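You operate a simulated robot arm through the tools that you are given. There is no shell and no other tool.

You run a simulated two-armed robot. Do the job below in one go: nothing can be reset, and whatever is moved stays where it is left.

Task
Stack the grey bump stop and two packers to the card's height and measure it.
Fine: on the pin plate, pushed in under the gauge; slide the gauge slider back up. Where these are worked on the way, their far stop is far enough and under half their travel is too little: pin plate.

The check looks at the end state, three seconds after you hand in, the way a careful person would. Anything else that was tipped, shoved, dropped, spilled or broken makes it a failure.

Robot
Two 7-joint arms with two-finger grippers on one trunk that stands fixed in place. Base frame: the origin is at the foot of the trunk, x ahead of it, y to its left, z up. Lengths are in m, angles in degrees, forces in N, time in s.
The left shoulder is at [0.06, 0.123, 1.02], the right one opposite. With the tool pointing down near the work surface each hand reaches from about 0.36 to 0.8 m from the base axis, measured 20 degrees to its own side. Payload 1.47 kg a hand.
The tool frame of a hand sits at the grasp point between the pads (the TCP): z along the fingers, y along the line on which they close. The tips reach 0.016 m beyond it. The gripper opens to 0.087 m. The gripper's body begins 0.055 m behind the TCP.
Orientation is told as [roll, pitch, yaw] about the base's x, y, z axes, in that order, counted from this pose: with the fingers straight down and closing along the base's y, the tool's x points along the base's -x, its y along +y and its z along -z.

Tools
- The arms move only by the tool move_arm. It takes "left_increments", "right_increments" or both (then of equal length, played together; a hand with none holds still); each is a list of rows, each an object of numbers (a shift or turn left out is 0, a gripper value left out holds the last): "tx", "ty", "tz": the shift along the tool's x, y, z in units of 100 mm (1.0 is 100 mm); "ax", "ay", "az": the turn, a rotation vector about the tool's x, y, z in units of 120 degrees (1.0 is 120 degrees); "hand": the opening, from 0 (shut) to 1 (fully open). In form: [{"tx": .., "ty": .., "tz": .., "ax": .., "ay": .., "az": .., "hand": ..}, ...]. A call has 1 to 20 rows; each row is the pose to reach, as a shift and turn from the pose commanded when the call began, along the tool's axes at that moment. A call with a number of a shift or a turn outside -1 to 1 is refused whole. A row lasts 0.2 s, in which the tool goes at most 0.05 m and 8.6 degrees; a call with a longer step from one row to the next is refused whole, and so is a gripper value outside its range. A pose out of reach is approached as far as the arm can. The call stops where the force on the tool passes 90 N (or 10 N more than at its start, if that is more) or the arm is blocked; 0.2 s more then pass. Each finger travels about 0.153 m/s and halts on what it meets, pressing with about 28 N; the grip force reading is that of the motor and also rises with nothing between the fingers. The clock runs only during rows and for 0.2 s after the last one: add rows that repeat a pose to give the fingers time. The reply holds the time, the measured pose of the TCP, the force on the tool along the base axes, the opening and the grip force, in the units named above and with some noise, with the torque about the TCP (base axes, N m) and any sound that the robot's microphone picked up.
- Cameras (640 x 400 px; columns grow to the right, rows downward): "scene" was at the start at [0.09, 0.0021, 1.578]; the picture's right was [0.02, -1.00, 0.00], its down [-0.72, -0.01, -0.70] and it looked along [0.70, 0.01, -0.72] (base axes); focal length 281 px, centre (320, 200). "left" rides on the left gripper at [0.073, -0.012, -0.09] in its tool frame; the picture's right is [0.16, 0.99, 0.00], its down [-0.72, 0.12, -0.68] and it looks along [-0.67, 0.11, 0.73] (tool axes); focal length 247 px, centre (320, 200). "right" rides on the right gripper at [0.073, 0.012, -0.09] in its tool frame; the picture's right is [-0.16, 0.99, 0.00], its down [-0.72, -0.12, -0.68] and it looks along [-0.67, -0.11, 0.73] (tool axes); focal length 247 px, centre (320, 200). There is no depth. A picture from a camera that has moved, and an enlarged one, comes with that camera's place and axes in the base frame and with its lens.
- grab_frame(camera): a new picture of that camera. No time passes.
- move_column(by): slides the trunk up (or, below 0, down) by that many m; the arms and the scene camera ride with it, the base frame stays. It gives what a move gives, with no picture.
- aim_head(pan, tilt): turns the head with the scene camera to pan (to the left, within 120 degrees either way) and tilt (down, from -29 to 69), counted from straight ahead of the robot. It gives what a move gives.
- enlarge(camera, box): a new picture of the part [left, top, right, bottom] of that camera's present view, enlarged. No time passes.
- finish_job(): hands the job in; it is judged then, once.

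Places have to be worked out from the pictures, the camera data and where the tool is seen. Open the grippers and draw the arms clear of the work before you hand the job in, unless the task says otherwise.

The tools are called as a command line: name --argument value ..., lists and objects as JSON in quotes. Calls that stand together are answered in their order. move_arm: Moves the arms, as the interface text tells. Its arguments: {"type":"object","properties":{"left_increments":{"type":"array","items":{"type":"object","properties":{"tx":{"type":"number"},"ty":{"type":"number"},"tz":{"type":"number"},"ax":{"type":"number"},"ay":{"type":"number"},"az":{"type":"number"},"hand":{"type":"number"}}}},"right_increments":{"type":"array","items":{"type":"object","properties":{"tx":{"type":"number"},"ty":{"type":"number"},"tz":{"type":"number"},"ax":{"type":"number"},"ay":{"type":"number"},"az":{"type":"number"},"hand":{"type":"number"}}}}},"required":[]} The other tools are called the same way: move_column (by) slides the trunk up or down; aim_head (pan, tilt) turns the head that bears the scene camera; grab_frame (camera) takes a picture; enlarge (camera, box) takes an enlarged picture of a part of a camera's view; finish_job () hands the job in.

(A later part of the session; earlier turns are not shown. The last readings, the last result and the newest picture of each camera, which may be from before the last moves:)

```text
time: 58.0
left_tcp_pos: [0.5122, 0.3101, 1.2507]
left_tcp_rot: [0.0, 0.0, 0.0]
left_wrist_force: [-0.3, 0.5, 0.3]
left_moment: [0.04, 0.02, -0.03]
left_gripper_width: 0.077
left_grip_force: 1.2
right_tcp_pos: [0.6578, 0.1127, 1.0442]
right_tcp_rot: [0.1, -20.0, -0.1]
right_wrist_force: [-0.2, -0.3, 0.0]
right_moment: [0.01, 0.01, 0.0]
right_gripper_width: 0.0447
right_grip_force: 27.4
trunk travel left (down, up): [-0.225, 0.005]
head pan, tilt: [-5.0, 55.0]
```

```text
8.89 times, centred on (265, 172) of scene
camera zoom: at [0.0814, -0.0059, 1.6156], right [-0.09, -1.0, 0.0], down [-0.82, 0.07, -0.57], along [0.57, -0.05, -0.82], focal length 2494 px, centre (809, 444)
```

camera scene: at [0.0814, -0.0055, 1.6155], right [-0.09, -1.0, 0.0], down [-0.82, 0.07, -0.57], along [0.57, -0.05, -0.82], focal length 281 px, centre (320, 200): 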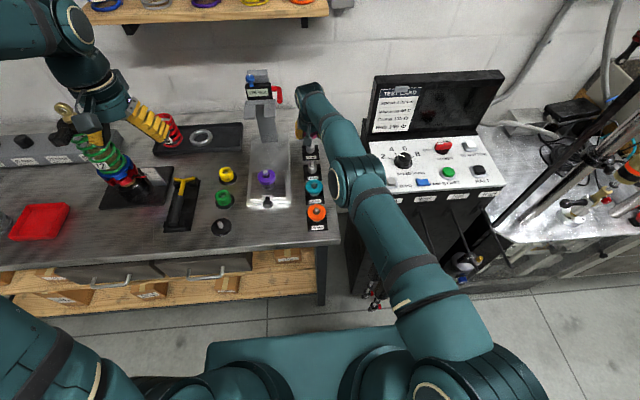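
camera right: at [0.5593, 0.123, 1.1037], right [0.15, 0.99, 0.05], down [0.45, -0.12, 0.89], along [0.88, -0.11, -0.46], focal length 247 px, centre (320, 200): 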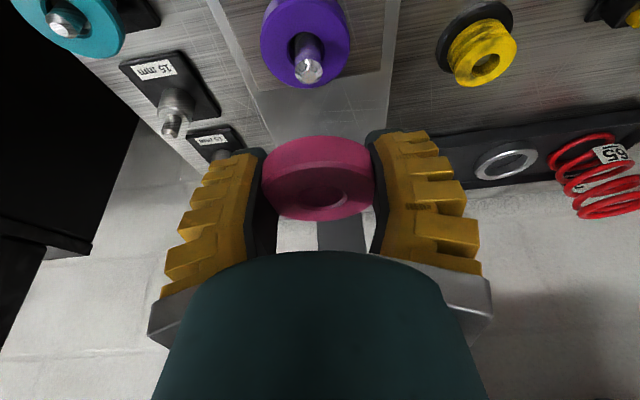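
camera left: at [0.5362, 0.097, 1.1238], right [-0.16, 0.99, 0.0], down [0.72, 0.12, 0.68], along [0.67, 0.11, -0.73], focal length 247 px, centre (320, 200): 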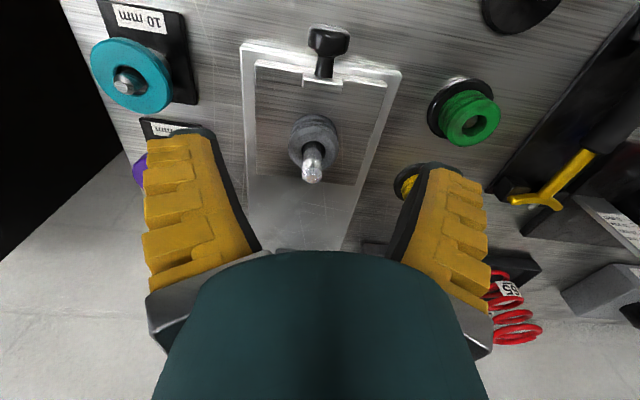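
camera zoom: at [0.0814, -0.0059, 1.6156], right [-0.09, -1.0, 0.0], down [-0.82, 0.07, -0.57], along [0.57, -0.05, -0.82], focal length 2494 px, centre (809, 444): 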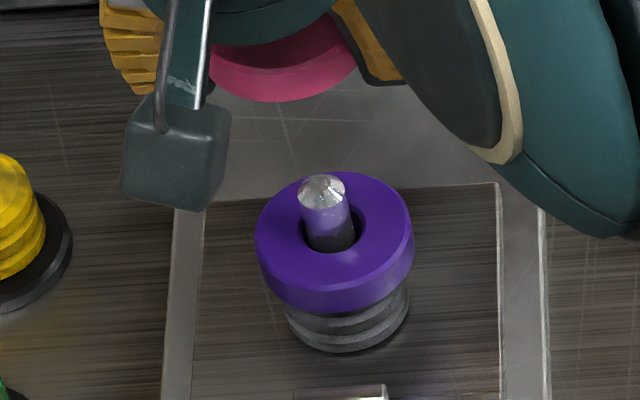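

Pin top at (0.654, 0.110); the pink hole is about 4–5 mm forward of the TCP. I shift 8 mm back and lower to just above the pin tip.

move_arm --right_increments '[{"tx": 0.13, "ty": -0.008, "tz": 0.2}, {"tx": 0.26, "ty": -0.015, "tz": 0.47}, {"tx": 0.26, "ty": -0.015, "tz": 0.47}]'

enlarge --camera "right" --box '[240, 60, 400, 260]'

enlarge --camera "scene" --box '[240, 150, 290, 195]'

enlarge --camera "left" --box '[60, 60, 260, 200]'

```text
time: 58.8
left_tcp_pos: [0.5116, 0.3101, 1.2518]
left_tcp_rot: [0.0, 0.0, 0.1]
left_wrist_force: [-1.1, -0.6, 0.1]
left_moment: [-0.01, 0.0, 0.02]
left_gripper_width: 0.0764
left_grip_force: 1.2
right_tcp_pos: [0.6486, 0.1105, 0.99]
right_tcp_rot: [0.0, -20.1, 0.0]
right_wrist_force: [-0.4, 0.6, 0.1]
right_moment: [-0.02, -0.03, 0.02]
right_gripper_width: 0.0447
right_grip_force: 28.0
trunk travel left (down, up): [-0.225, 0.005]
head pan, tilt: [-5.0, 55.0]
```

```text
2.00 times, centred on (320, 160) of right
camera zoom: at [0.5504, 0.1214, 1.0511], right [0.15, 0.99, 0.05], down [0.45, -0.12, 0.89], along [0.88, -0.11, -0.46], focal length 494 px, centre (320, 280)
```

zoom: 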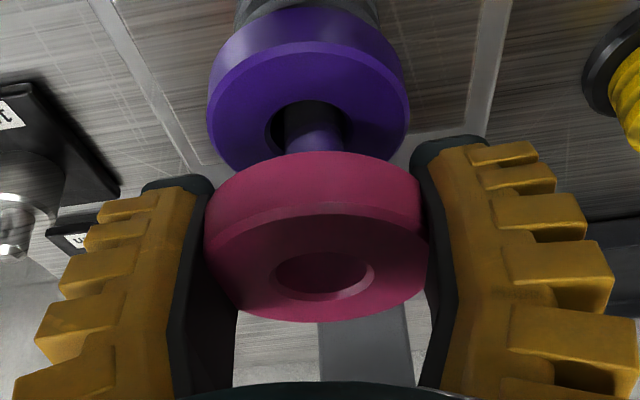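

```text
8.89 times, centred on (265, 172) of scene
camera zoom: at [0.0806, -0.0056, 1.6157], right [-0.09, -1.0, 0.0], down [-0.82, 0.07, -0.57], along [0.57, -0.05, -0.82], focal length 2494 px, centre (809, 444)
```

zoom: 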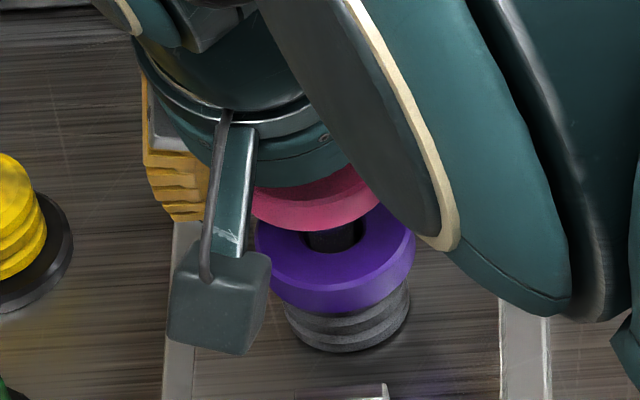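

```text
2.86 times, centred on (160, 130) of left
camera zoom: at [0.4381, 0.298, 1.3413], right [-0.16, 0.99, 0.0], down [0.72, 0.12, 0.68], along [0.67, 0.11, -0.73], focal length 706 px, centre (777, 400)
```

zoom: 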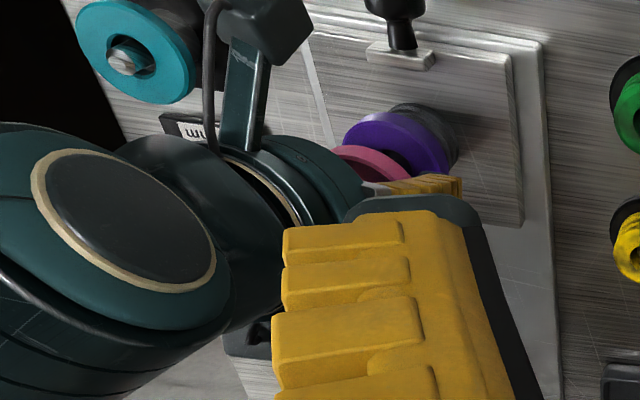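

The hole and pin agree to about 2 mm. I nudge 1 mm forward and lower gently.

move_arm --right_increments '[{"tx": 0.003, "tz": 0.035}, {"tx": 0.015, "tz": 0.07}, {"tx": 0.03, "tz": 0.11}]'

enlarge --camera "right" --box '[240, 60, 400, 260]'

enlarge --camera "scene" --box '[240, 150, 290, 195]'

```text
time: 59.6
left_tcp_pos: [0.5111, 0.3097, 1.2505]
left_tcp_rot: [-0.1, 0.0, 0.0]
left_wrist_force: [-0.2, 0.3, 0.0]
left_moment: [-0.02, 0.03, -0.02]
left_gripper_width: 0.0768
left_grip_force: 1.7
right_tcp_pos: [0.6483, 0.1099, 0.9781]
right_tcp_rot: [0.0, -19.9, 0.0]
right_wrist_force: [-0.2, -0.3, -0.4]
right_moment: [-0.03, 0.01, 0.0]
right_gripper_width: 0.0445
right_grip_force: 28.2
trunk travel left (down, up): [-0.225, 0.005]
head pan, tilt: [-5.0, 55.0]
```

```text
2.00 times, centred on (320, 160) of right
camera zoom: at [0.5513, 0.1216, 1.0375], right [0.15, 0.99, 0.05], down [0.45, -0.12, 0.89], along [0.88, -0.11, -0.46], focal length 494 px, centre (320, 280)
```

zoom: 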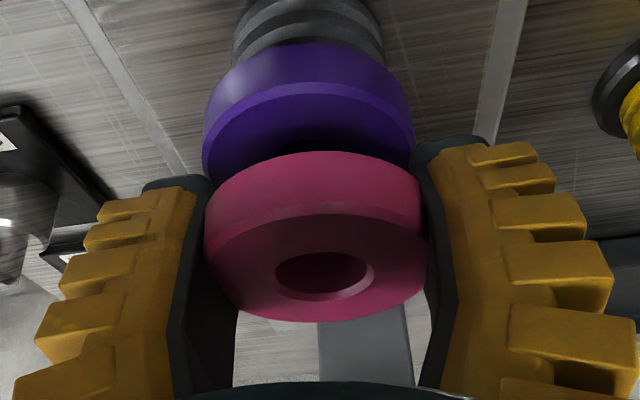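

```text
8.89 times, centred on (265, 172) of scene
camera zoom: at [0.0813, -0.0056, 1.6156], right [-0.09, -1.0, 0.0], down [-0.82, 0.07, -0.57], along [0.57, -0.05, -0.82], focal length 2494 px, centre (809, 444)
```

zoom: 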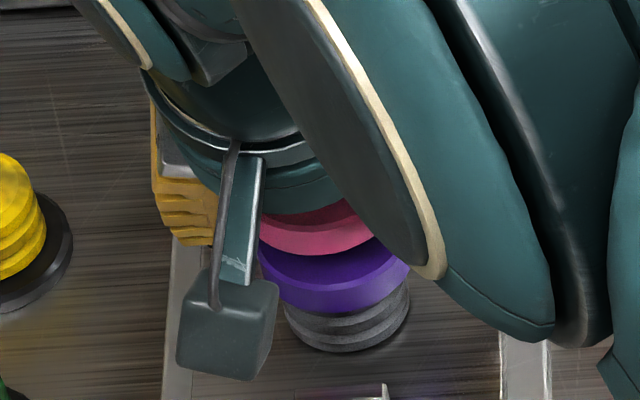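

move_arm --right_increments '[{"tx": 0.008, "tz": 0.025}, {"tx": 0.017, "tz": 0.047}]'

enlarge --camera "right" --box '[240, 60, 400, 260]'

```text
time: 60.2
left_tcp_pos: [0.5115, 0.3114, 1.2515]
left_tcp_rot: [0.0, -0.1, 0.0]
left_wrist_force: [-0.7, 0.5, 0.2]
left_moment: [-0.03, -0.02, 0.0]
left_gripper_width: 0.0769
left_grip_force: 2.0
right_tcp_pos: [0.6493, 0.1108, 0.9724]
right_tcp_rot: [-0.1, -20.1, 0.0]
right_wrist_force: [0.7, -0.2, -0.4]
right_moment: [-0.03, 0.0, 0.05]
right_gripper_width: 0.0441
right_grip_force: 27.9
trunk travel left (down, up): [-0.225, 0.005]
head pan, tilt: [-5.0, 55.0]
```

```text
2.00 times, centred on (320, 160) of right
camera zoom: at [0.5509, 0.1211, 1.032], right [0.15, 0.99, 0.05], down [0.45, -0.12, 0.89], along [0.88, -0.11, -0.46], focal length 494 px, centre (320, 280)
```

zoom: 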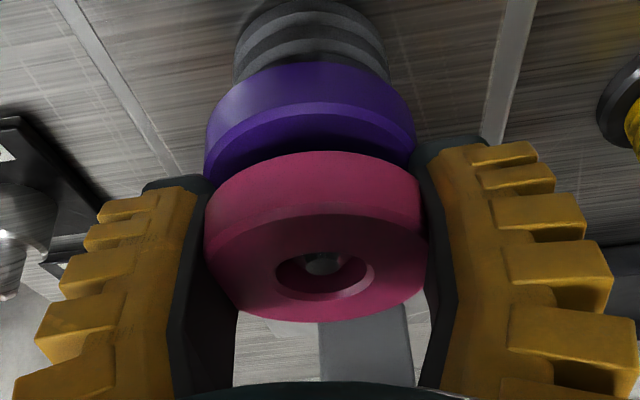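

The pin tip shows inside the pink hole. I lower a few more mm to near contact with purple.

move_arm --right_increments '[{"tx": 0.007, "tz": 0.019}, {"tx": 0.014, "tz": 0.038}]'

enlarge --camera "right" --box '[240, 60, 400, 260]'

enlarge --camera "scene" --box '[240, 150, 290, 195]'

```text
time: 60.8
left_tcp_pos: [0.5104, 0.3104, 1.2511]
left_tcp_rot: [0.0, 0.0, 0.0]
left_wrist_force: [0.5, 0.7, 0.4]
left_moment: [-0.01, 0.02, -0.03]
left_gripper_width: 0.0768
left_grip_force: 1.8
right_tcp_pos: [0.6491, 0.1104, 0.9691]
right_tcp_rot: [0.1, -20.1, 0.0]
right_wrist_force: [-0.5, 1.1, 6.0]
right_moment: [0.06, 0.04, -0.06]
right_gripper_width: 0.0443
right_grip_force: 28.1
trunk travel left (down, up): [-0.225, 0.005]
head pan, tilt: [-5.0, 55.0]
```

```text
2.00 times, centred on (320, 160) of right
camera zoom: at [0.5512, 0.1215, 1.0289], right [0.15, 0.99, 0.06], down [0.45, -0.12, 0.89], along [0.88, -0.11, -0.46], focal length 494 px, centre (320, 280)
```

zoom: 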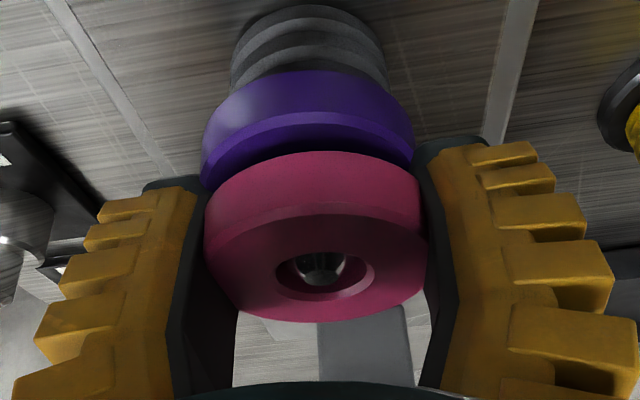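

```text
8.89 times, centred on (265, 172) of scene
camera zoom: at [0.0805, -0.0056, 1.6158], right [-0.09, -1.0, 0.0], down [-0.82, 0.07, -0.57], along [0.57, -0.05, -0.82], focal length 2494 px, centre (809, 444)
```

zoom: 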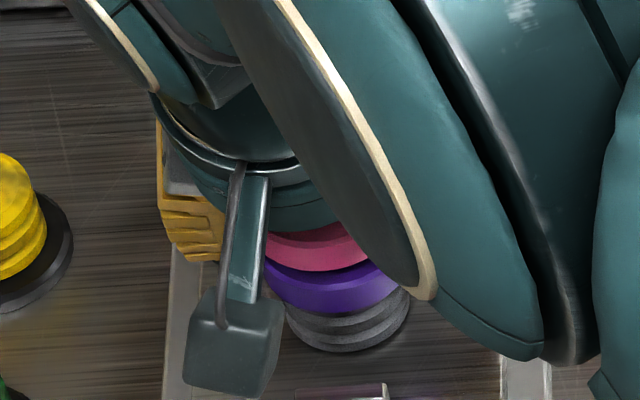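

First light contact (6 N). I release pink here so it settles onto purple along the pin.

move_arm --right_increments '[{"hand": 0.6}, {"hand": 0.85}, {"hand": 1.0}, {"hand": 1.0}]'

enlarge --camera "right" --box '[220, 60, 420, 260]'

enlarge --camera "scene" --box '[240, 150, 290, 195]'

```text
time: 61.8
left_tcp_pos: [0.5122, 0.3107, 1.2513]
left_tcp_rot: [0.0, 0.0, 0.0]
left_wrist_force: [-0.1, -0.5, 0.5]
left_moment: [0.01, 0.05, -0.01]
left_gripper_width: 0.0768
left_grip_force: 1.9
right_tcp_pos: [0.6496, 0.1088, 0.9684]
right_tcp_rot: [-0.1, -19.9, 0.0]
right_wrist_force: [-0.3, 0.5, 0.6]
right_moment: [0.02, -0.05, 0.03]
right_gripper_width: 0.0869
right_grip_force: 0.0
trunk travel left (down, up): [-0.225, 0.005]
head pan, tilt: [-5.0, 55.0]
```

```text
2.00 times, centred on (320, 160) of right
camera zoom: at [0.5512, 0.1212, 1.028], right [0.15, 0.99, 0.05], down [0.45, -0.12, 0.89], along [0.88, -0.11, -0.46], focal length 494 px, centre (320, 280)
```

zoom: 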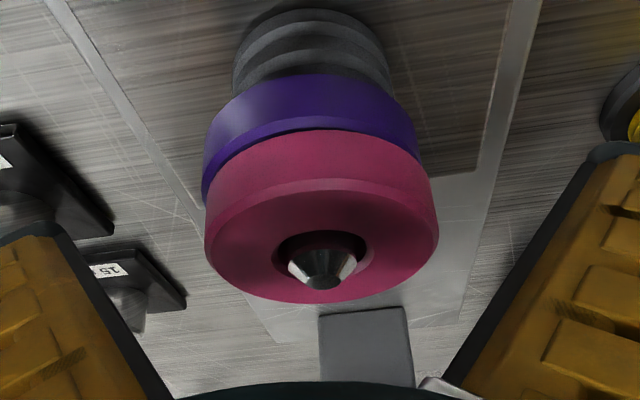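

```text
8.89 times, centred on (265, 172) of scene
camera zoom: at [0.0811, -0.0056, 1.6156], right [-0.09, -1.0, 0.0], down [-0.82, 0.07, -0.57], along [0.57, -0.05, -0.82], focal length 2494 px, centre (809, 444)
```

zoom: 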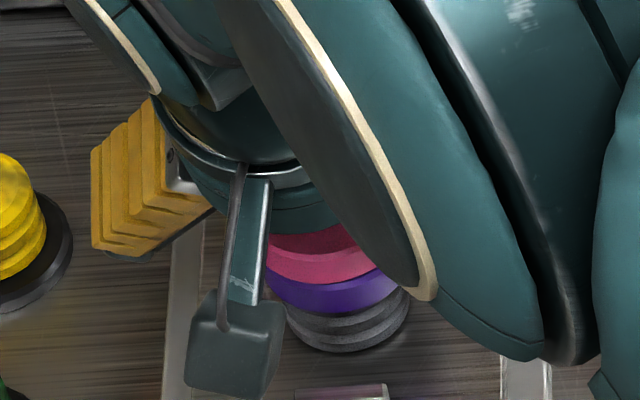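

Pink has settled flat on purple. I raise the right hand vertically, then park it to the right.

move_arm --right_increments '[{"tx": -0.07, "tz": -0.19}, {"tx": -0.17, "tz": -0.47}, {"tx": -0.27, "tz": -0.74}, {"tx": -0.34, "tz": -0.94}]'

move_arm --right_increments '[{"tx": 0.2, "ty": -0.3, "ay": 0.05}, {"tx": 0.4, "ty": -0.6, "ay": 0.11}, {"tx": 0.6, "ty": -0.9, "ay": 0.1667}, {"tx": 0.7, "ty": -1.0, "tz": -0.3, "ay": 0.1667}]'

move_arm --right_increments '[{"ty": -0.3, "tz": -0.2}, {"ty": -0.6, "tz": -0.4}, {"ty": -0.9, "tz": -0.6}, {"ty": -1.0, "tz": -0.7}]'

grab_frame --camera "scene"

enlarge --camera "scene" --box '[240, 150, 290, 205]'

```text
time: 62.8
left_tcp_pos: [0.5122, 0.3117, 1.252]
left_tcp_rot: [0.2, 0.0, 0.1]
left_wrist_force: [0.1, -0.5, 0.1]
left_moment: [-0.04, -0.01, -0.06]
left_gripper_width: 0.0768
left_grip_force: 2.2
right_tcp_pos: [0.6468, 0.1076, 1.0684]
right_tcp_rot: [0.0, -20.0, 0.0]
right_wrist_force: [-0.2, 0.7, 0.1]
right_moment: [0.0, -0.02, 0.0]
right_gripper_width: 0.0868
right_grip_force: 0.0
trunk travel left (down, up): [-0.225, 0.005]
head pan, tilt: [-5.0, 55.0]
```

```text
time: 63.8
left_tcp_pos: [0.5094, 0.312, 1.2528]
left_tcp_rot: [0.0, -0.1, 0.0]
left_wrist_force: [0.2, 1.4, -0.2]
left_moment: [-0.01, -0.03, 0.02]
left_gripper_width: 0.0768
left_grip_force: 1.5
right_tcp_pos: [0.5718, 0.0102, 1.0711]
right_tcp_rot: [0.0, -0.1, 0.0]
right_wrist_force: [-0.4, 0.1, -0.2]
right_moment: [-0.02, -0.02, -0.01]
right_gripper_width: 0.0868
right_grip_force: 0.0
trunk travel left (down, up): [-0.225, 0.005]
head pan, tilt: [-5.0, 55.0]
```

```text
time: 64.8
left_tcp_pos: [0.511, 0.3104, 1.251]
left_tcp_rot: [0.0, 0.1, -0.1]
left_wrist_force: [0.4, -0.1, -0.4]
left_moment: [-0.01, 0.04, -0.01]
left_gripper_width: 0.0768
left_grip_force: 2.0
right_tcp_pos: [0.5722, -0.0896, 1.1408]
right_tcp_rot: [0.0, 0.0, -0.1]
right_wrist_force: [0.6, 0.6, -0.4]
right_moment: [-0.04, -0.04, -0.03]
right_gripper_width: 0.0866
right_grip_force: 0.0
trunk travel left (down, up): [-0.225, 0.005]
head pan, tilt: [-5.0, 55.0]
```

```text
taken
camera scene: at [0.0813, -0.0051, 1.6156], right [-0.09, -1.0, 0.0], down [-0.82, 0.07, -0.57], along [0.57, -0.05, -0.82], focal length 281 px, centre (320, 200)
```

scene: 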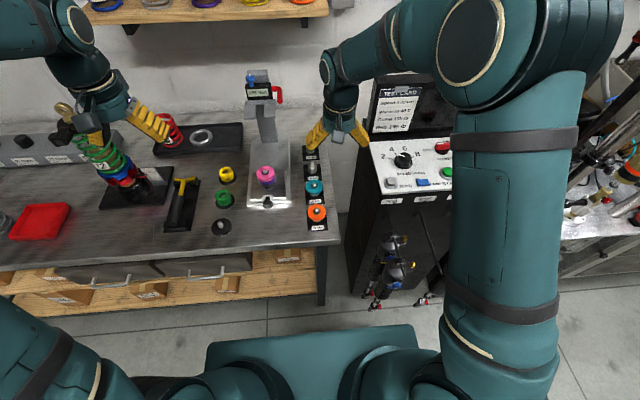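

```text
7.27 times, centred on (265, 178) of scene
camera zoom: at [0.0813, -0.0051, 1.6156], right [-0.09, -1.0, 0.0], down [-0.82, 0.07, -0.57], along [0.57, -0.05, -0.82], focal length 2041 px, centre (720, 364)
```

zoom: 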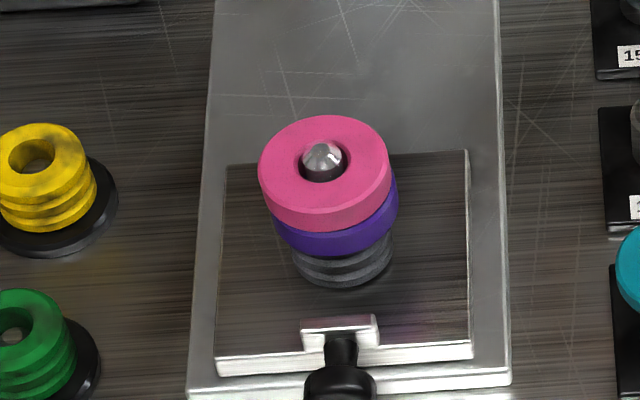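

The stack (grey stop, purple 15, pink 15) is complete on the pin. Next the left hand goes back to the knob to push the plate in; first I bring it near and look.

move_arm --left_increments '[{"tx": -0.05, "ty": -0.3, "tz": 0.3, "ay": -0.05, "hand": 0.9}, {"tx": -0.1, "ty": -0.6, "tz": 0.6, "ay": -0.11, "hand": 0.9}, {"tx": -0.15, "ty": -0.9, "tz": 0.9, "ay": -0.1667, "hand": 0.9}, {"tx": -0.15, "ty": -1.0, "tz": 1.0, "ay": -0.1667, "hand": 0.9}]'

move_arm --left_increments '[{"ty": -0.4, "tx": 0.15, "tz": 0.25}, {"ty": -0.8, "tx": 0.3, "tz": 0.5}, {"ty": -1.0, "tx": 0.34, "tz": 0.9}]'

grab_frame --camera "left"

grab_frame --camera "scene"

```text
time: 65.8
left_tcp_pos: [0.5246, 0.2117, 1.1503]
left_tcp_rot: [0.0, -20.0, 0.0]
left_wrist_force: [0.1, 0.1, -0.3]
left_moment: [0.01, -0.01, 0.0]
left_gripper_width: 0.0804
left_grip_force: 1.1
right_tcp_pos: [0.5723, -0.0901, 1.1401]
right_tcp_rot: [0.0, 0.0, 0.0]
right_wrist_force: [0.3, 0.3, -0.3]
right_moment: [0.0, -0.02, -0.04]
right_gripper_width: 0.0869
right_grip_force: 0.0
trunk travel left (down, up): [-0.225, 0.005]
head pan, tilt: [-5.0, 55.0]
```

```text
time: 66.6
left_tcp_pos: [0.5252, 0.1089, 1.0538]
left_tcp_rot: [0.0, -20.0, 0.1]
left_wrist_force: [0.0, -0.8, -0.3]
left_moment: [-0.01, 0.02, 0.02]
left_gripper_width: 0.0803
left_grip_force: 0.8
right_tcp_pos: [0.5736, -0.0907, 1.1388]
right_tcp_rot: [0.1, 0.2, -0.1]
right_wrist_force: [0.6, -0.4, -0.4]
right_moment: [-0.01, 0.03, -0.01]
right_gripper_width: 0.0869
right_grip_force: 0.0
trunk travel left (down, up): [-0.225, 0.005]
head pan, tilt: [-5.0, 55.0]
```

```text
taken
camera left: at [0.4262, 0.0956, 1.1132], right [-0.15, 0.99, -0.05], down [0.45, 0.12, 0.89], along [0.88, 0.11, -0.46], focal length 247 px, centre (320, 200)
```

left: 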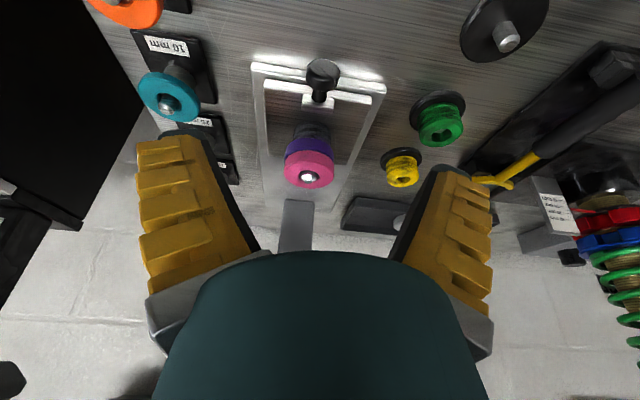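

```text
taken
camera scene: at [0.0831, -0.0065, 1.6155], right [-0.09, -1.0, 0.0], down [-0.82, 0.07, -0.57], along [0.57, -0.05, -0.82], focal length 281 px, centre (320, 200)
```

scene: 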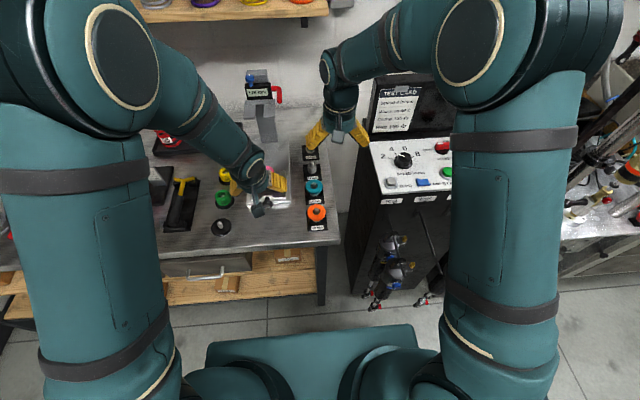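

The knob is at about (0.571, 0.108). I descend along the tilted axis to grip height, checking halfway.

move_arm --left_increments '[{"tx": 0.01, "tz": 0.25}, {"tx": 0.02, "tz": 0.5}, {"tx": 0.03, "tz": 0.75}, {"tx": 0.035, "tz": 0.95}]'

grab_frame --camera "left"

```text
time: 67.6
left_tcp_pos: [0.5533, 0.1098, 0.9647]
left_tcp_rot: [-0.1, -20.0, 0.0]
left_wrist_force: [-0.4, -0.1, 0.0]
left_moment: [0.01, 0.01, 0.01]
left_gripper_width: 0.0802
left_grip_force: 1.6
right_tcp_pos: [0.5705, -0.0906, 1.1406]
right_tcp_rot: [0.0, 0.0, 0.0]
right_wrist_force: [0.5, -0.7, -0.5]
right_moment: [-0.03, 0.0, -0.02]
right_gripper_width: 0.0871
right_grip_force: 0.1
trunk travel left (down, up): [-0.225, 0.005]
head pan, tilt: [-5.0, 55.0]
```

```text
taken
camera left: at [0.4542, 0.0975, 1.0243], right [-0.15, 0.99, -0.05], down [0.45, 0.12, 0.89], along [0.88, 0.11, -0.46], focal length 247 px, centre (320, 200)
```

left: 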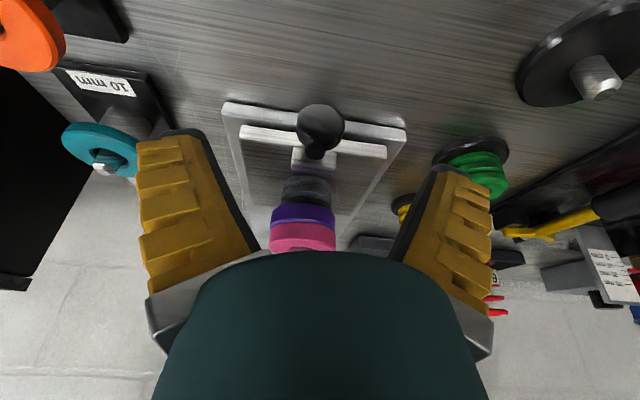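

move_arm --left_increments '[{"tx": 0.01, "tz": 0.2}, {"tx": 0.03, "tz": 0.4}, {"tx": 0.03, "tz": 0.51}]'

enlarge --camera "left" --box '[220, 100, 420, 260]'

```text
time: 68.4
left_tcp_pos: [0.5678, 0.111, 0.9153]
left_tcp_rot: [0.0, -20.0, 0.1]
left_wrist_force: [0.2, 0.8, -0.2]
left_moment: [-0.03, -0.02, -0.04]
left_gripper_width: 0.0803
left_grip_force: 1.0
right_tcp_pos: [0.5724, -0.0892, 1.1401]
right_tcp_rot: [0.0, -0.1, 0.0]
right_wrist_force: [-1.5, 0.6, -0.5]
right_moment: [-0.01, 0.02, 0.0]
right_gripper_width: 0.0869
right_grip_force: 0.0
trunk travel left (down, up): [-0.225, 0.005]
head pan, tilt: [-5.0, 55.0]
```

```text
2.50 times, centred on (320, 180) of left
camera zoom: at [0.4694, 0.0977, 0.9752], right [-0.15, 0.99, -0.05], down [0.45, 0.12, 0.89], along [0.88, 0.11, -0.46], focal length 617 px, centre (320, 250)
```

zoom: 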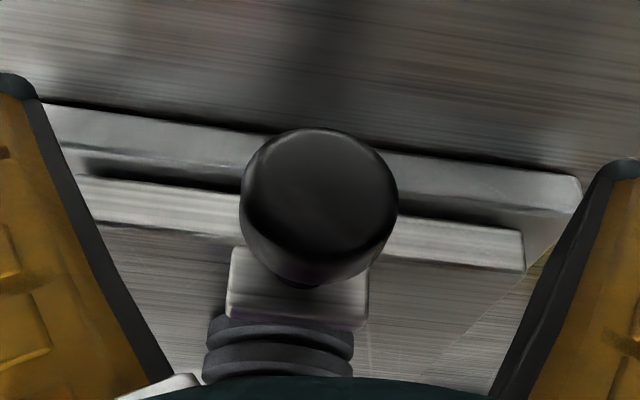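

The knob is centred between the fingers. I close on it and push the plate in at a gentle pace.

move_arm --left_increments '[{"hand": 0.55}, {"hand": 0.15}, {"hand": 0.15}, {"hand": 0.15}]'

move_arm --left_increments '[{"tx": -0.05, "tz": 0.018}, {"tx": -0.12, "tz": 0.043}, {"tx": -0.22, "tz": 0.08}, {"tx": -0.32, "tz": 0.116}, {"tx": -0.42, "tz": 0.153}, {"tx": -0.52, "tz": 0.189}]'

grab_frame --camera "left"

enlarge --camera "scene" --box '[210, 80, 330, 210]'

```text
time: 69.4
left_tcp_pos: [0.5696, 0.1103, 0.916]
left_tcp_rot: [-0.1, -20.1, -0.1]
left_wrist_force: [8.5, -1.7, 3.0]
left_moment: [-0.01, -0.18, -0.02]
left_gripper_width: 0.0228
left_grip_force: 29.7
right_tcp_pos: [0.5712, -0.0906, 1.14]
right_tcp_rot: [-0.1, 0.0, 0.0]
right_wrist_force: [-0.5, 0.2, 0.7]
right_moment: [0.01, -0.03, -0.01]
right_gripper_width: 0.0872
right_grip_force: 0.0
trunk travel left (down, up): [-0.225, 0.005]
head pan, tilt: [-5.0, 55.0]
```

```text
time: 70.8
left_tcp_pos: [0.6239, 0.1101, 0.9162]
left_tcp_rot: [0.0, -20.1, 0.0]
left_wrist_force: [1.9, -2.9, 6.7]
left_moment: [-0.05, 0.19, 0.0]
left_gripper_width: 0.0224
left_grip_force: 29.8
right_tcp_pos: [0.5704, -0.0907, 1.1399]
right_tcp_rot: [0.1, 0.0, 0.0]
right_wrist_force: [0.6, 0.1, 0.3]
right_moment: [-0.02, 0.01, 0.04]
right_gripper_width: 0.0872
right_grip_force: 0.0
trunk travel left (down, up): [-0.225, 0.005]
head pan, tilt: [-5.0, 55.0]
```

```text
taken
camera left: at [0.5249, 0.0975, 0.9756], right [-0.15, 0.99, -0.05], down [0.45, 0.12, 0.89], along [0.88, 0.11, -0.46], focal length 247 px, centre (320, 200)
```

left: 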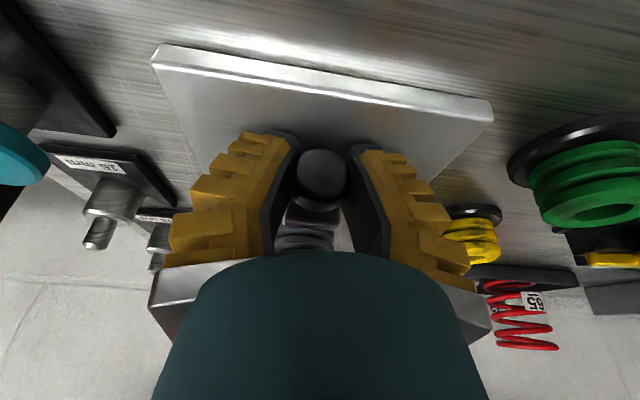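

```text
3.08 times, centred on (270, 145) of scene
camera zoom: at [0.0806, -0.006, 1.6157], right [-0.09, -1.0, 0.0], down [-0.82, 0.07, -0.57], along [0.57, -0.05, -0.82], focal length 863 px, centre (474, 369)
```

zoom: 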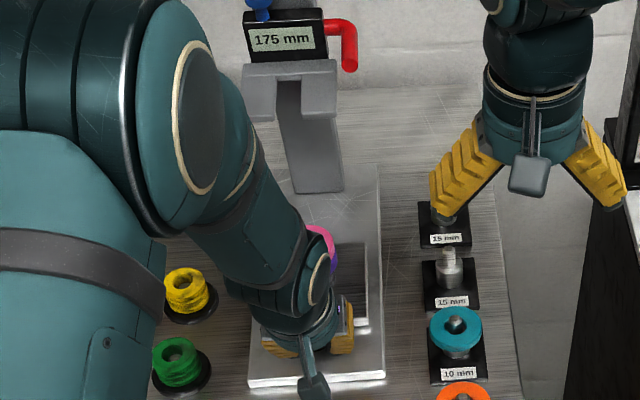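

The plate follows with the stack upright. I push on another 55 mm, then the last part slowly until the stop.

move_arm --left_increments '[{"tx": -0.08, "tz": 0.029}, {"tx": -0.18, "tz": 0.065}, {"tx": -0.28, "tz": 0.102}, {"tx": -0.38, "tz": 0.138}, {"tx": -0.48, "tz": 0.175}]'

move_arm --left_increments '[{"tx": -0.06, "tz": 0.022}, {"tx": -0.12, "tz": 0.044}, {"tx": -0.18, "tz": 0.0655}]'

grab_frame --camera "left"

enlarge --camera "scene" --box '[210, 80, 330, 210]'

```text
time: 72.0
left_tcp_pos: [0.6761, 0.1102, 0.9162]
left_tcp_rot: [0.0, -19.9, 0.0]
left_wrist_force: [1.4, -5.6, -0.9]
left_moment: [-0.02, 0.06, 0.03]
left_gripper_width: 0.0223
left_grip_force: 30.0
right_tcp_pos: [0.5727, -0.0915, 1.1417]
right_tcp_rot: [0.0, 0.0, 0.0]
right_wrist_force: [-0.3, -0.3, -0.4]
right_moment: [0.05, 0.0, 0.0]
right_gripper_width: 0.0872
right_grip_force: 0.1
trunk travel left (down, up): [-0.225, 0.005]
head pan, tilt: [-5.0, 55.0]
```

```text
time: 72.8
left_tcp_pos: [0.697, 0.109, 0.9171]
left_tcp_rot: [0.1, -20.1, 0.0]
left_wrist_force: [0.8, -5.0, -0.4]
left_moment: [0.01, 0.26, 0.04]
left_gripper_width: 0.022
left_grip_force: 30.5
right_tcp_pos: [0.5711, -0.091, 1.1405]
right_tcp_rot: [0.1, 0.0, 0.1]
right_wrist_force: [0.0, -0.2, 0.4]
right_moment: [0.02, 0.01, 0.01]
right_gripper_width: 0.0873
right_grip_force: 0.2
trunk travel left (down, up): [-0.225, 0.005]
head pan, tilt: [-5.0, 55.0]
```

```text
taken
camera left: at [0.5967, 0.0975, 0.9756], right [-0.15, 0.99, -0.05], down [0.45, 0.12, 0.89], along [0.88, 0.11, -0.46], focal length 247 px, centre (320, 200)
```

left: 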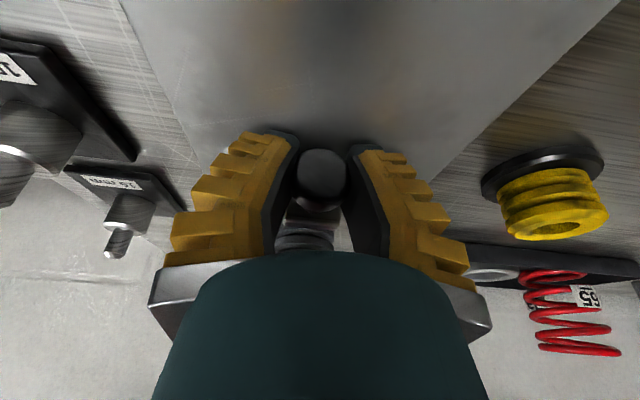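

```text
3.08 times, centred on (270, 145) of scene
camera zoom: at [0.0817, -0.0063, 1.6156], right [-0.09, -1.0, 0.0], down [-0.82, 0.07, -0.57], along [0.57, -0.05, -0.82], focal length 863 px, centre (474, 369)
```

zoom: 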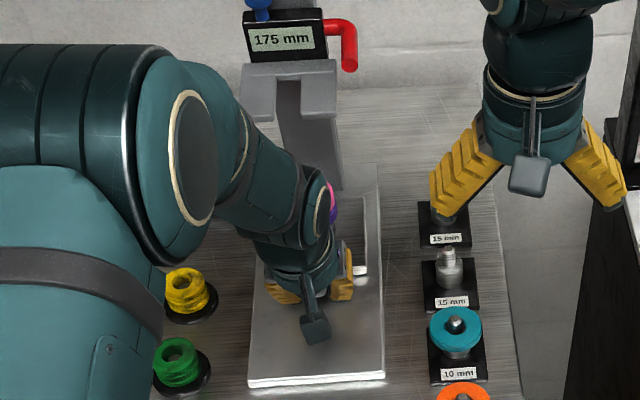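

move_arm --left_increments '[{"tx": -0.03, "tz": 0.011}, {"tx": -0.06, "tz": 0.022}, {"tx": -0.08, "tz": 0.029}]'

move_arm --left_increments '[{"tx": -0.03, "tz": 0.011}, {"tx": -0.06, "tz": 0.022}]'

enlarge --camera "scene" --box '[210, 80, 330, 210]'

```text
time: 73.6
left_tcp_pos: [0.6998, 0.1095, 0.9151]
left_tcp_rot: [-0.1, -19.8, 0.0]
left_wrist_force: [-17.4, -6.8, 2.9]
left_moment: [0.0, 0.09, -0.01]
left_gripper_width: 0.0218
left_grip_force: 30.2
right_tcp_pos: [0.5697, -0.0906, 1.1413]
right_tcp_rot: [0.0, -0.1, 0.1]
right_wrist_force: [-1.5, -0.4, 0.3]
right_moment: [0.03, 0.05, 0.0]
right_gripper_width: 0.087
right_grip_force: 0.1
trunk travel left (down, up): [-0.225, 0.005]
head pan, tilt: [-5.0, 55.0]
```

```text
time: 74.2
left_tcp_pos: [0.7035, 0.1098, 0.9143]
left_tcp_rot: [0.1, -19.4, 0.0]
left_wrist_force: [-32.1, -9.3, -8.6]
left_moment: [-0.01, 0.13, -0.04]
left_gripper_width: 0.0227
left_grip_force: 30.2
right_tcp_pos: [0.5693, -0.0914, 1.1407]
right_tcp_rot: [0.0, -0.1, 0.2]
right_wrist_force: [-0.5, -0.5, 0.6]
right_moment: [0.0, -0.03, 0.03]
right_gripper_width: 0.087
right_grip_force: 0.1
trunk travel left (down, up): [-0.225, 0.005]
head pan, tilt: [-5.0, 55.0]
```

```text
3.08 times, centred on (270, 145) of scene
camera zoom: at [0.078, -0.0066, 1.6157], right [-0.09, -1.0, 0.0], down [-0.81, 0.07, -0.58], along [0.57, -0.05, -0.82], focal length 863 px, centre (474, 369)
```

zoom: 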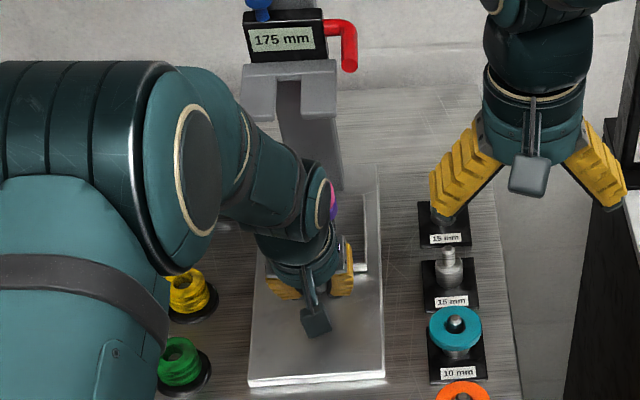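

-32 N at TCP x≈0.7035: the plate is at its inner stop. I relax the push, open, and back the hand off along the fingers.

move_arm --left_increments '[{"tx": 0.04, "tz": -0.015}, {"tx": 0.04, "tz": -0.015, "hand": 0.8}, {"tx": 0.04, "tz": -0.015, "hand": 0.9}, {"tx": 0.04, "tz": -0.2, "hand": 0.9}, {"tx": 0.04, "tz": -0.5, "hand": 0.9}, {"tx": 0.04, "tz": -0.9, "hand": 0.9}]'

grab_frame --camera "left"

enlarge --camera "scene" --box '[210, 80, 330, 210]'

```text
time: 75.6
left_tcp_pos: [0.6728, 0.1108, 1.0004]
left_tcp_rot: [0.0, -20.1, 0.0]
left_wrist_force: [0.7, 0.4, 0.5]
left_moment: [0.01, -0.03, -0.02]
left_gripper_width: 0.0804
left_grip_force: 1.2
right_tcp_pos: [0.5704, -0.0897, 1.1409]
right_tcp_rot: [-0.1, -0.1, 0.1]
right_wrist_force: [-0.4, -0.9, -0.3]
right_moment: [0.02, -0.03, -0.03]
right_gripper_width: 0.0869
right_grip_force: 0.0
trunk travel left (down, up): [-0.225, 0.005]
head pan, tilt: [-5.0, 55.0]
```

```text
taken
camera left: at [0.5739, 0.0981, 1.0596], right [-0.15, 0.99, -0.05], down [0.45, 0.12, 0.89], along [0.88, 0.11, -0.46], focal length 247 px, centre (320, 200)
```

left: 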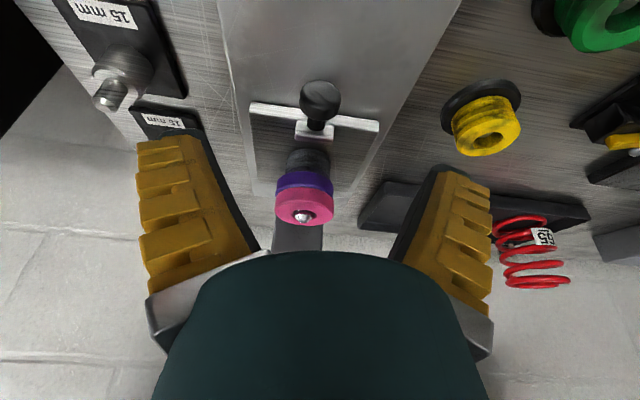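

```text
3.08 times, centred on (270, 145) of scene
camera zoom: at [0.0796, -0.0057, 1.6158], right [-0.09, -1.0, 0.0], down [-0.82, 0.07, -0.57], along [0.57, -0.05, -0.82], focal length 863 px, centre (474, 369)
```

zoom: 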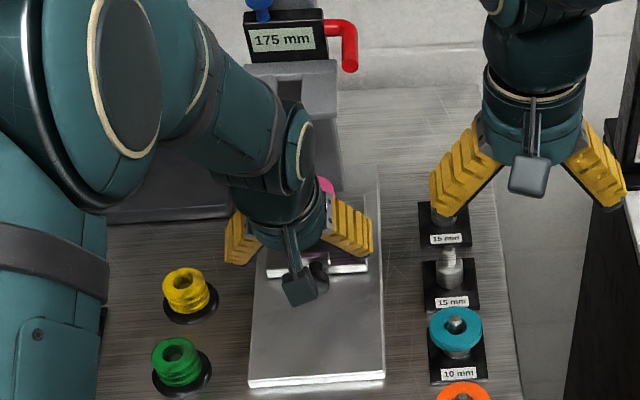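

The plate is in, with the stack standing under the gauge fork. Now I study the gauge slider, its red handle and the blue knob.

enlarge --camera "scene" --box '[235, 60, 295, 130]'

move_arm --left_increments '[{"tx": 0.25, "ty": 0.3, "tz": -0.1}, {"tx": 0.5, "ty": 0.6, "tz": -0.2}, {"tx": 0.8, "ty": 0.9, "tz": -0.3}, {"tx": 1.0, "ty": 1.0, "tz": -0.6}]'

grab_frame --camera "left"

grab_frame --camera "scene"

grab_frame --camera "right"

```text
5.71 times, centred on (265, 95) of scene
camera zoom: at [0.0796, -0.0057, 1.6158], right [-0.09, -1.0, 0.0], down [-0.82, 0.07, -0.57], along [0.57, -0.05, -0.82], focal length 1604 px, centre (634, 800)
```

zoom: 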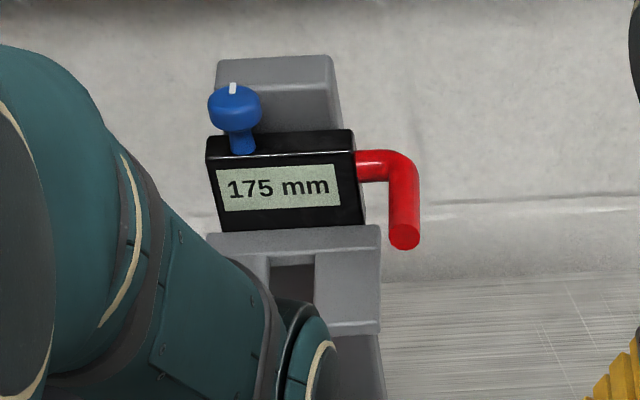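

```text
time: 76.6
left_tcp_pos: [0.5585, 0.2099, 1.0223]
left_tcp_rot: [-0.1, -20.0, -0.1]
left_wrist_force: [-0.9, 0.2, 0.2]
left_moment: [0.02, -0.01, 0.03]
left_gripper_width: 0.0802
left_grip_force: 1.3
right_tcp_pos: [0.5705, -0.0915, 1.1409]
right_tcp_rot: [-0.1, 0.0, -0.1]
right_wrist_force: [-0.3, 0.2, 0.4]
right_moment: [0.02, 0.01, 0.0]
right_gripper_width: 0.0868
right_grip_force: 0.0
trunk travel left (down, up): [-0.225, 0.005]
head pan, tilt: [-5.0, 55.0]
```

```text
taken
camera left: at [0.4598, 0.1976, 1.0816], right [-0.15, 0.99, -0.05], down [0.45, 0.12, 0.89], along [0.88, 0.11, -0.46], focal length 247 px, centre (320, 200)
```

left: 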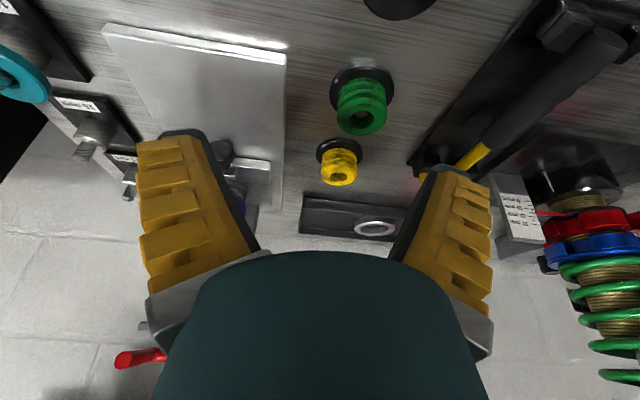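

```text
taken
camera scene: at [0.08, -0.0063, 1.6158], right [-0.09, -1.0, 0.0], down [-0.82, 0.07, -0.57], along [0.57, -0.05, -0.82], focal length 281 px, centre (320, 200)
```

scene: 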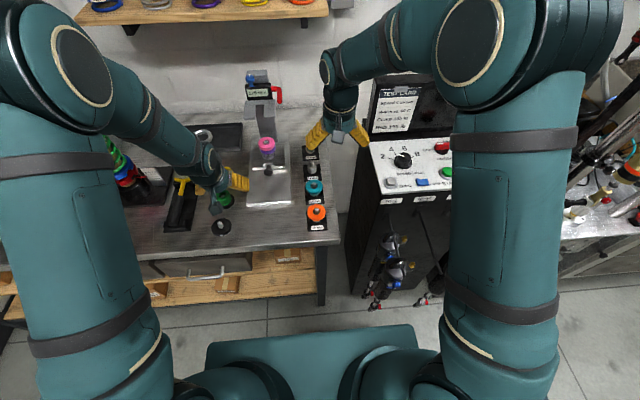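

```text
taken
camera right: at [0.4986, -0.0792, 1.2314], right [0.16, 0.99, 0.0], down [0.72, -0.12, 0.68], along [0.67, -0.11, -0.73], focal length 247 px, centre (320, 200)
```

right: 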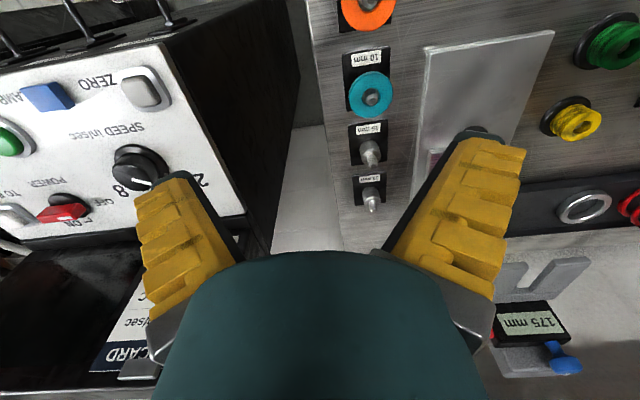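

The handle is a red rod (about 15 mm thick) ending at about (0.773, 0.048, 1.123) and pointing at the robot; the slider reads 175 mm. I will grip it with the right hand pointing forward. First I park the left hand and tilt the right hand level.

move_arm --left_increments '[{"tx": -0.02, "ty": 0.25, "tz": -0.25, "ay": 0.04}, {"tx": -0.04, "ty": 0.5, "tz": -0.5, "ay": 0.08}, {"tx": -0.06, "ty": 0.75, "tz": -0.75, "ay": 0.12}, {"tx": -0.08, "ty": 1.0, "tz": -1.0, "ay": 0.1667}]'

move_arm --left_increments '[{"ty": 0.2, "tz": -0.2}, {"ty": 0.4, "tz": -0.4}]'

move_arm --right_increments '[{"tx": -0.08, "ty": 0.0, "ay": -0.0625}, {"tx": -0.16, "ty": 0.0, "ay": -0.125}, {"tx": -0.25, "ay": -0.1875}, {"tx": -0.33, "ay": -0.25}, {"tx": -0.42, "ay": -0.3125}, {"tx": -0.5, "ay": -0.375}]'

grab_frame --camera "scene"

```text
time: 77.6
left_tcp_pos: [0.5353, 0.3118, 1.1199]
left_tcp_rot: [0.0, 0.1, 0.0]
left_wrist_force: [-1.0, -0.4, 0.6]
left_moment: [0.02, 0.02, -0.02]
left_gripper_width: 0.0801
left_grip_force: 1.8
right_tcp_pos: [0.5713, -0.0902, 1.14]
right_tcp_rot: [0.0, 0.0, 0.0]
right_wrist_force: [-0.2, 0.8, -1.1]
right_moment: [-0.03, 0.02, 0.01]
right_gripper_width: 0.087
right_grip_force: 0.0
trunk travel left (down, up): [-0.225, 0.005]
head pan, tilt: [-5.0, 55.0]
```

```text
time: 78.2
left_tcp_pos: [0.5331, 0.3526, 1.1593]
left_tcp_rot: [0.1, 0.0, -0.2]
left_wrist_force: [0.0, -0.3, 0.6]
left_moment: [0.0, -0.01, 0.01]
left_gripper_width: 0.0804
left_grip_force: 1.3
right_tcp_pos: [0.5712, -0.0901, 1.1404]
right_tcp_rot: [0.0, 0.0, 0.1]
right_wrist_force: [-0.5, 0.4, -0.6]
right_moment: [-0.02, -0.01, 0.03]
right_gripper_width: 0.087
right_grip_force: 0.1
trunk travel left (down, up): [-0.225, 0.005]
head pan, tilt: [-5.0, 55.0]
```

```text
time: 79.6
left_tcp_pos: [0.5324, 0.3541, 1.1576]
left_tcp_rot: [0.0, 0.0, 0.0]
left_wrist_force: [0.2, -0.1, -0.6]
left_moment: [0.02, -0.01, 0.0]
left_gripper_width: 0.0803
left_grip_force: 1.6
right_tcp_pos: [0.6212, -0.0892, 1.1428]
right_tcp_rot: [-0.1, -45.1, -0.1]
right_wrist_force: [0.2, -0.2, 0.0]
right_moment: [-0.02, 0.03, -0.01]
right_gripper_width: 0.087
right_grip_force: 0.0
trunk travel left (down, up): [-0.225, 0.005]
head pan, tilt: [-5.0, 55.0]
```

```text
taken
camera scene: at [0.0812, -0.0047, 1.6156], right [-0.09, -1.0, 0.0], down [-0.82, 0.07, -0.57], along [0.57, -0.05, -0.82], focal length 281 px, centre (320, 200)
```

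scene: 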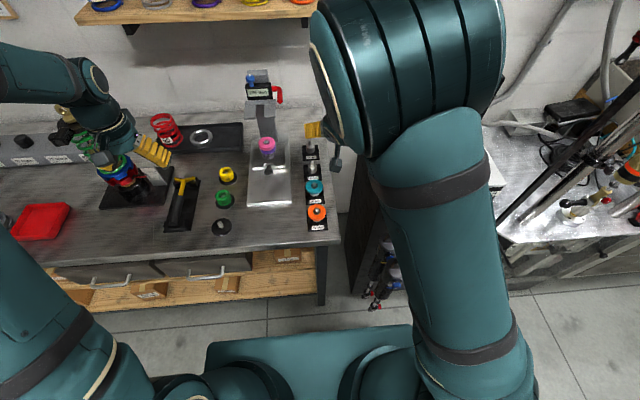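

Tilting works; I continue to level (90°) while moving forward a bit.

move_arm --right_increments '[{"tx": -0.05, "tz": 0.05, "ay": -0.0625}, {"tx": -0.1, "tz": 0.1, "ay": -0.125}, {"tx": -0.15, "tz": 0.15, "ay": -0.1875}, {"tx": -0.2, "tz": 0.2, "ay": -0.25}, {"tx": -0.25, "tz": 0.25, "ay": -0.3125}, {"tx": -0.3, "tz": 0.3, "ay": -0.374}]'

grab_frame --camera "scene"

grab_frame --camera "right"

```text
time: 81.0
left_tcp_pos: [0.5341, 0.3517, 1.1587]
left_tcp_rot: [0.1, 0.0, 0.0]
left_wrist_force: [-0.7, -0.9, 0.4]
left_moment: [-0.01, 0.02, -0.03]
left_gripper_width: 0.0799
left_grip_force: 1.3
right_tcp_pos: [0.6654, -0.0902, 1.1415]
right_tcp_rot: [73.8, -89.9, -73.9]
right_wrist_force: [-0.1, -0.3, -0.3]
right_moment: [-0.02, -0.02, 0.02]
right_gripper_width: 0.0868
right_grip_force: 0.0
trunk travel left (down, up): [-0.225, 0.005]
head pan, tilt: [-5.0, 55.0]
```

```text
taken
camera scene: at [0.0819, -0.0058, 1.6156], right [-0.09, -1.0, 0.0], down [-0.82, 0.07, -0.57], along [0.57, -0.05, -0.82], focal length 281 px, centre (320, 200)
```

scene: 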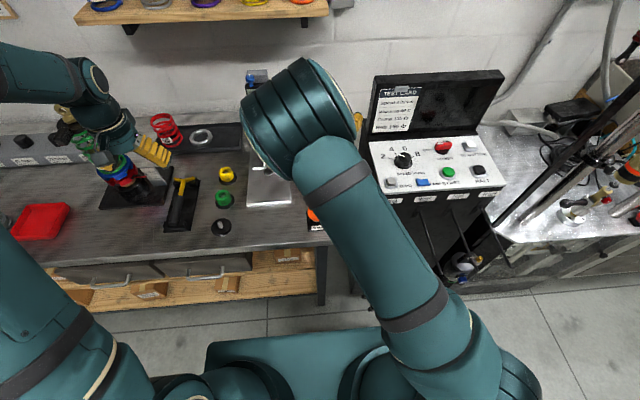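

```text
taken
camera right: at [0.5766, -0.0789, 1.0695], right [0.0, 0.99, 0.16], down [-0.68, -0.12, 0.72], along [0.73, -0.11, 0.67], focal length 247 px, centre (320, 200)
```

right: 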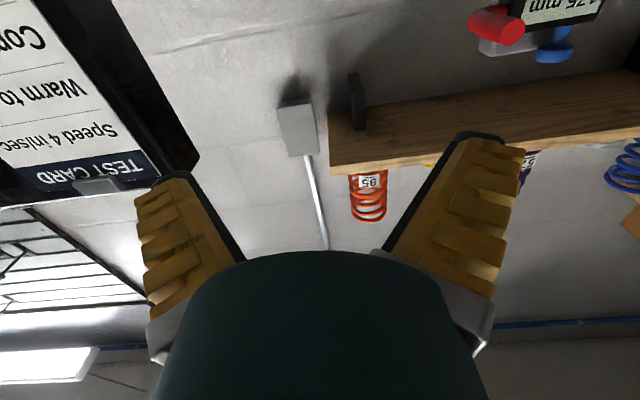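

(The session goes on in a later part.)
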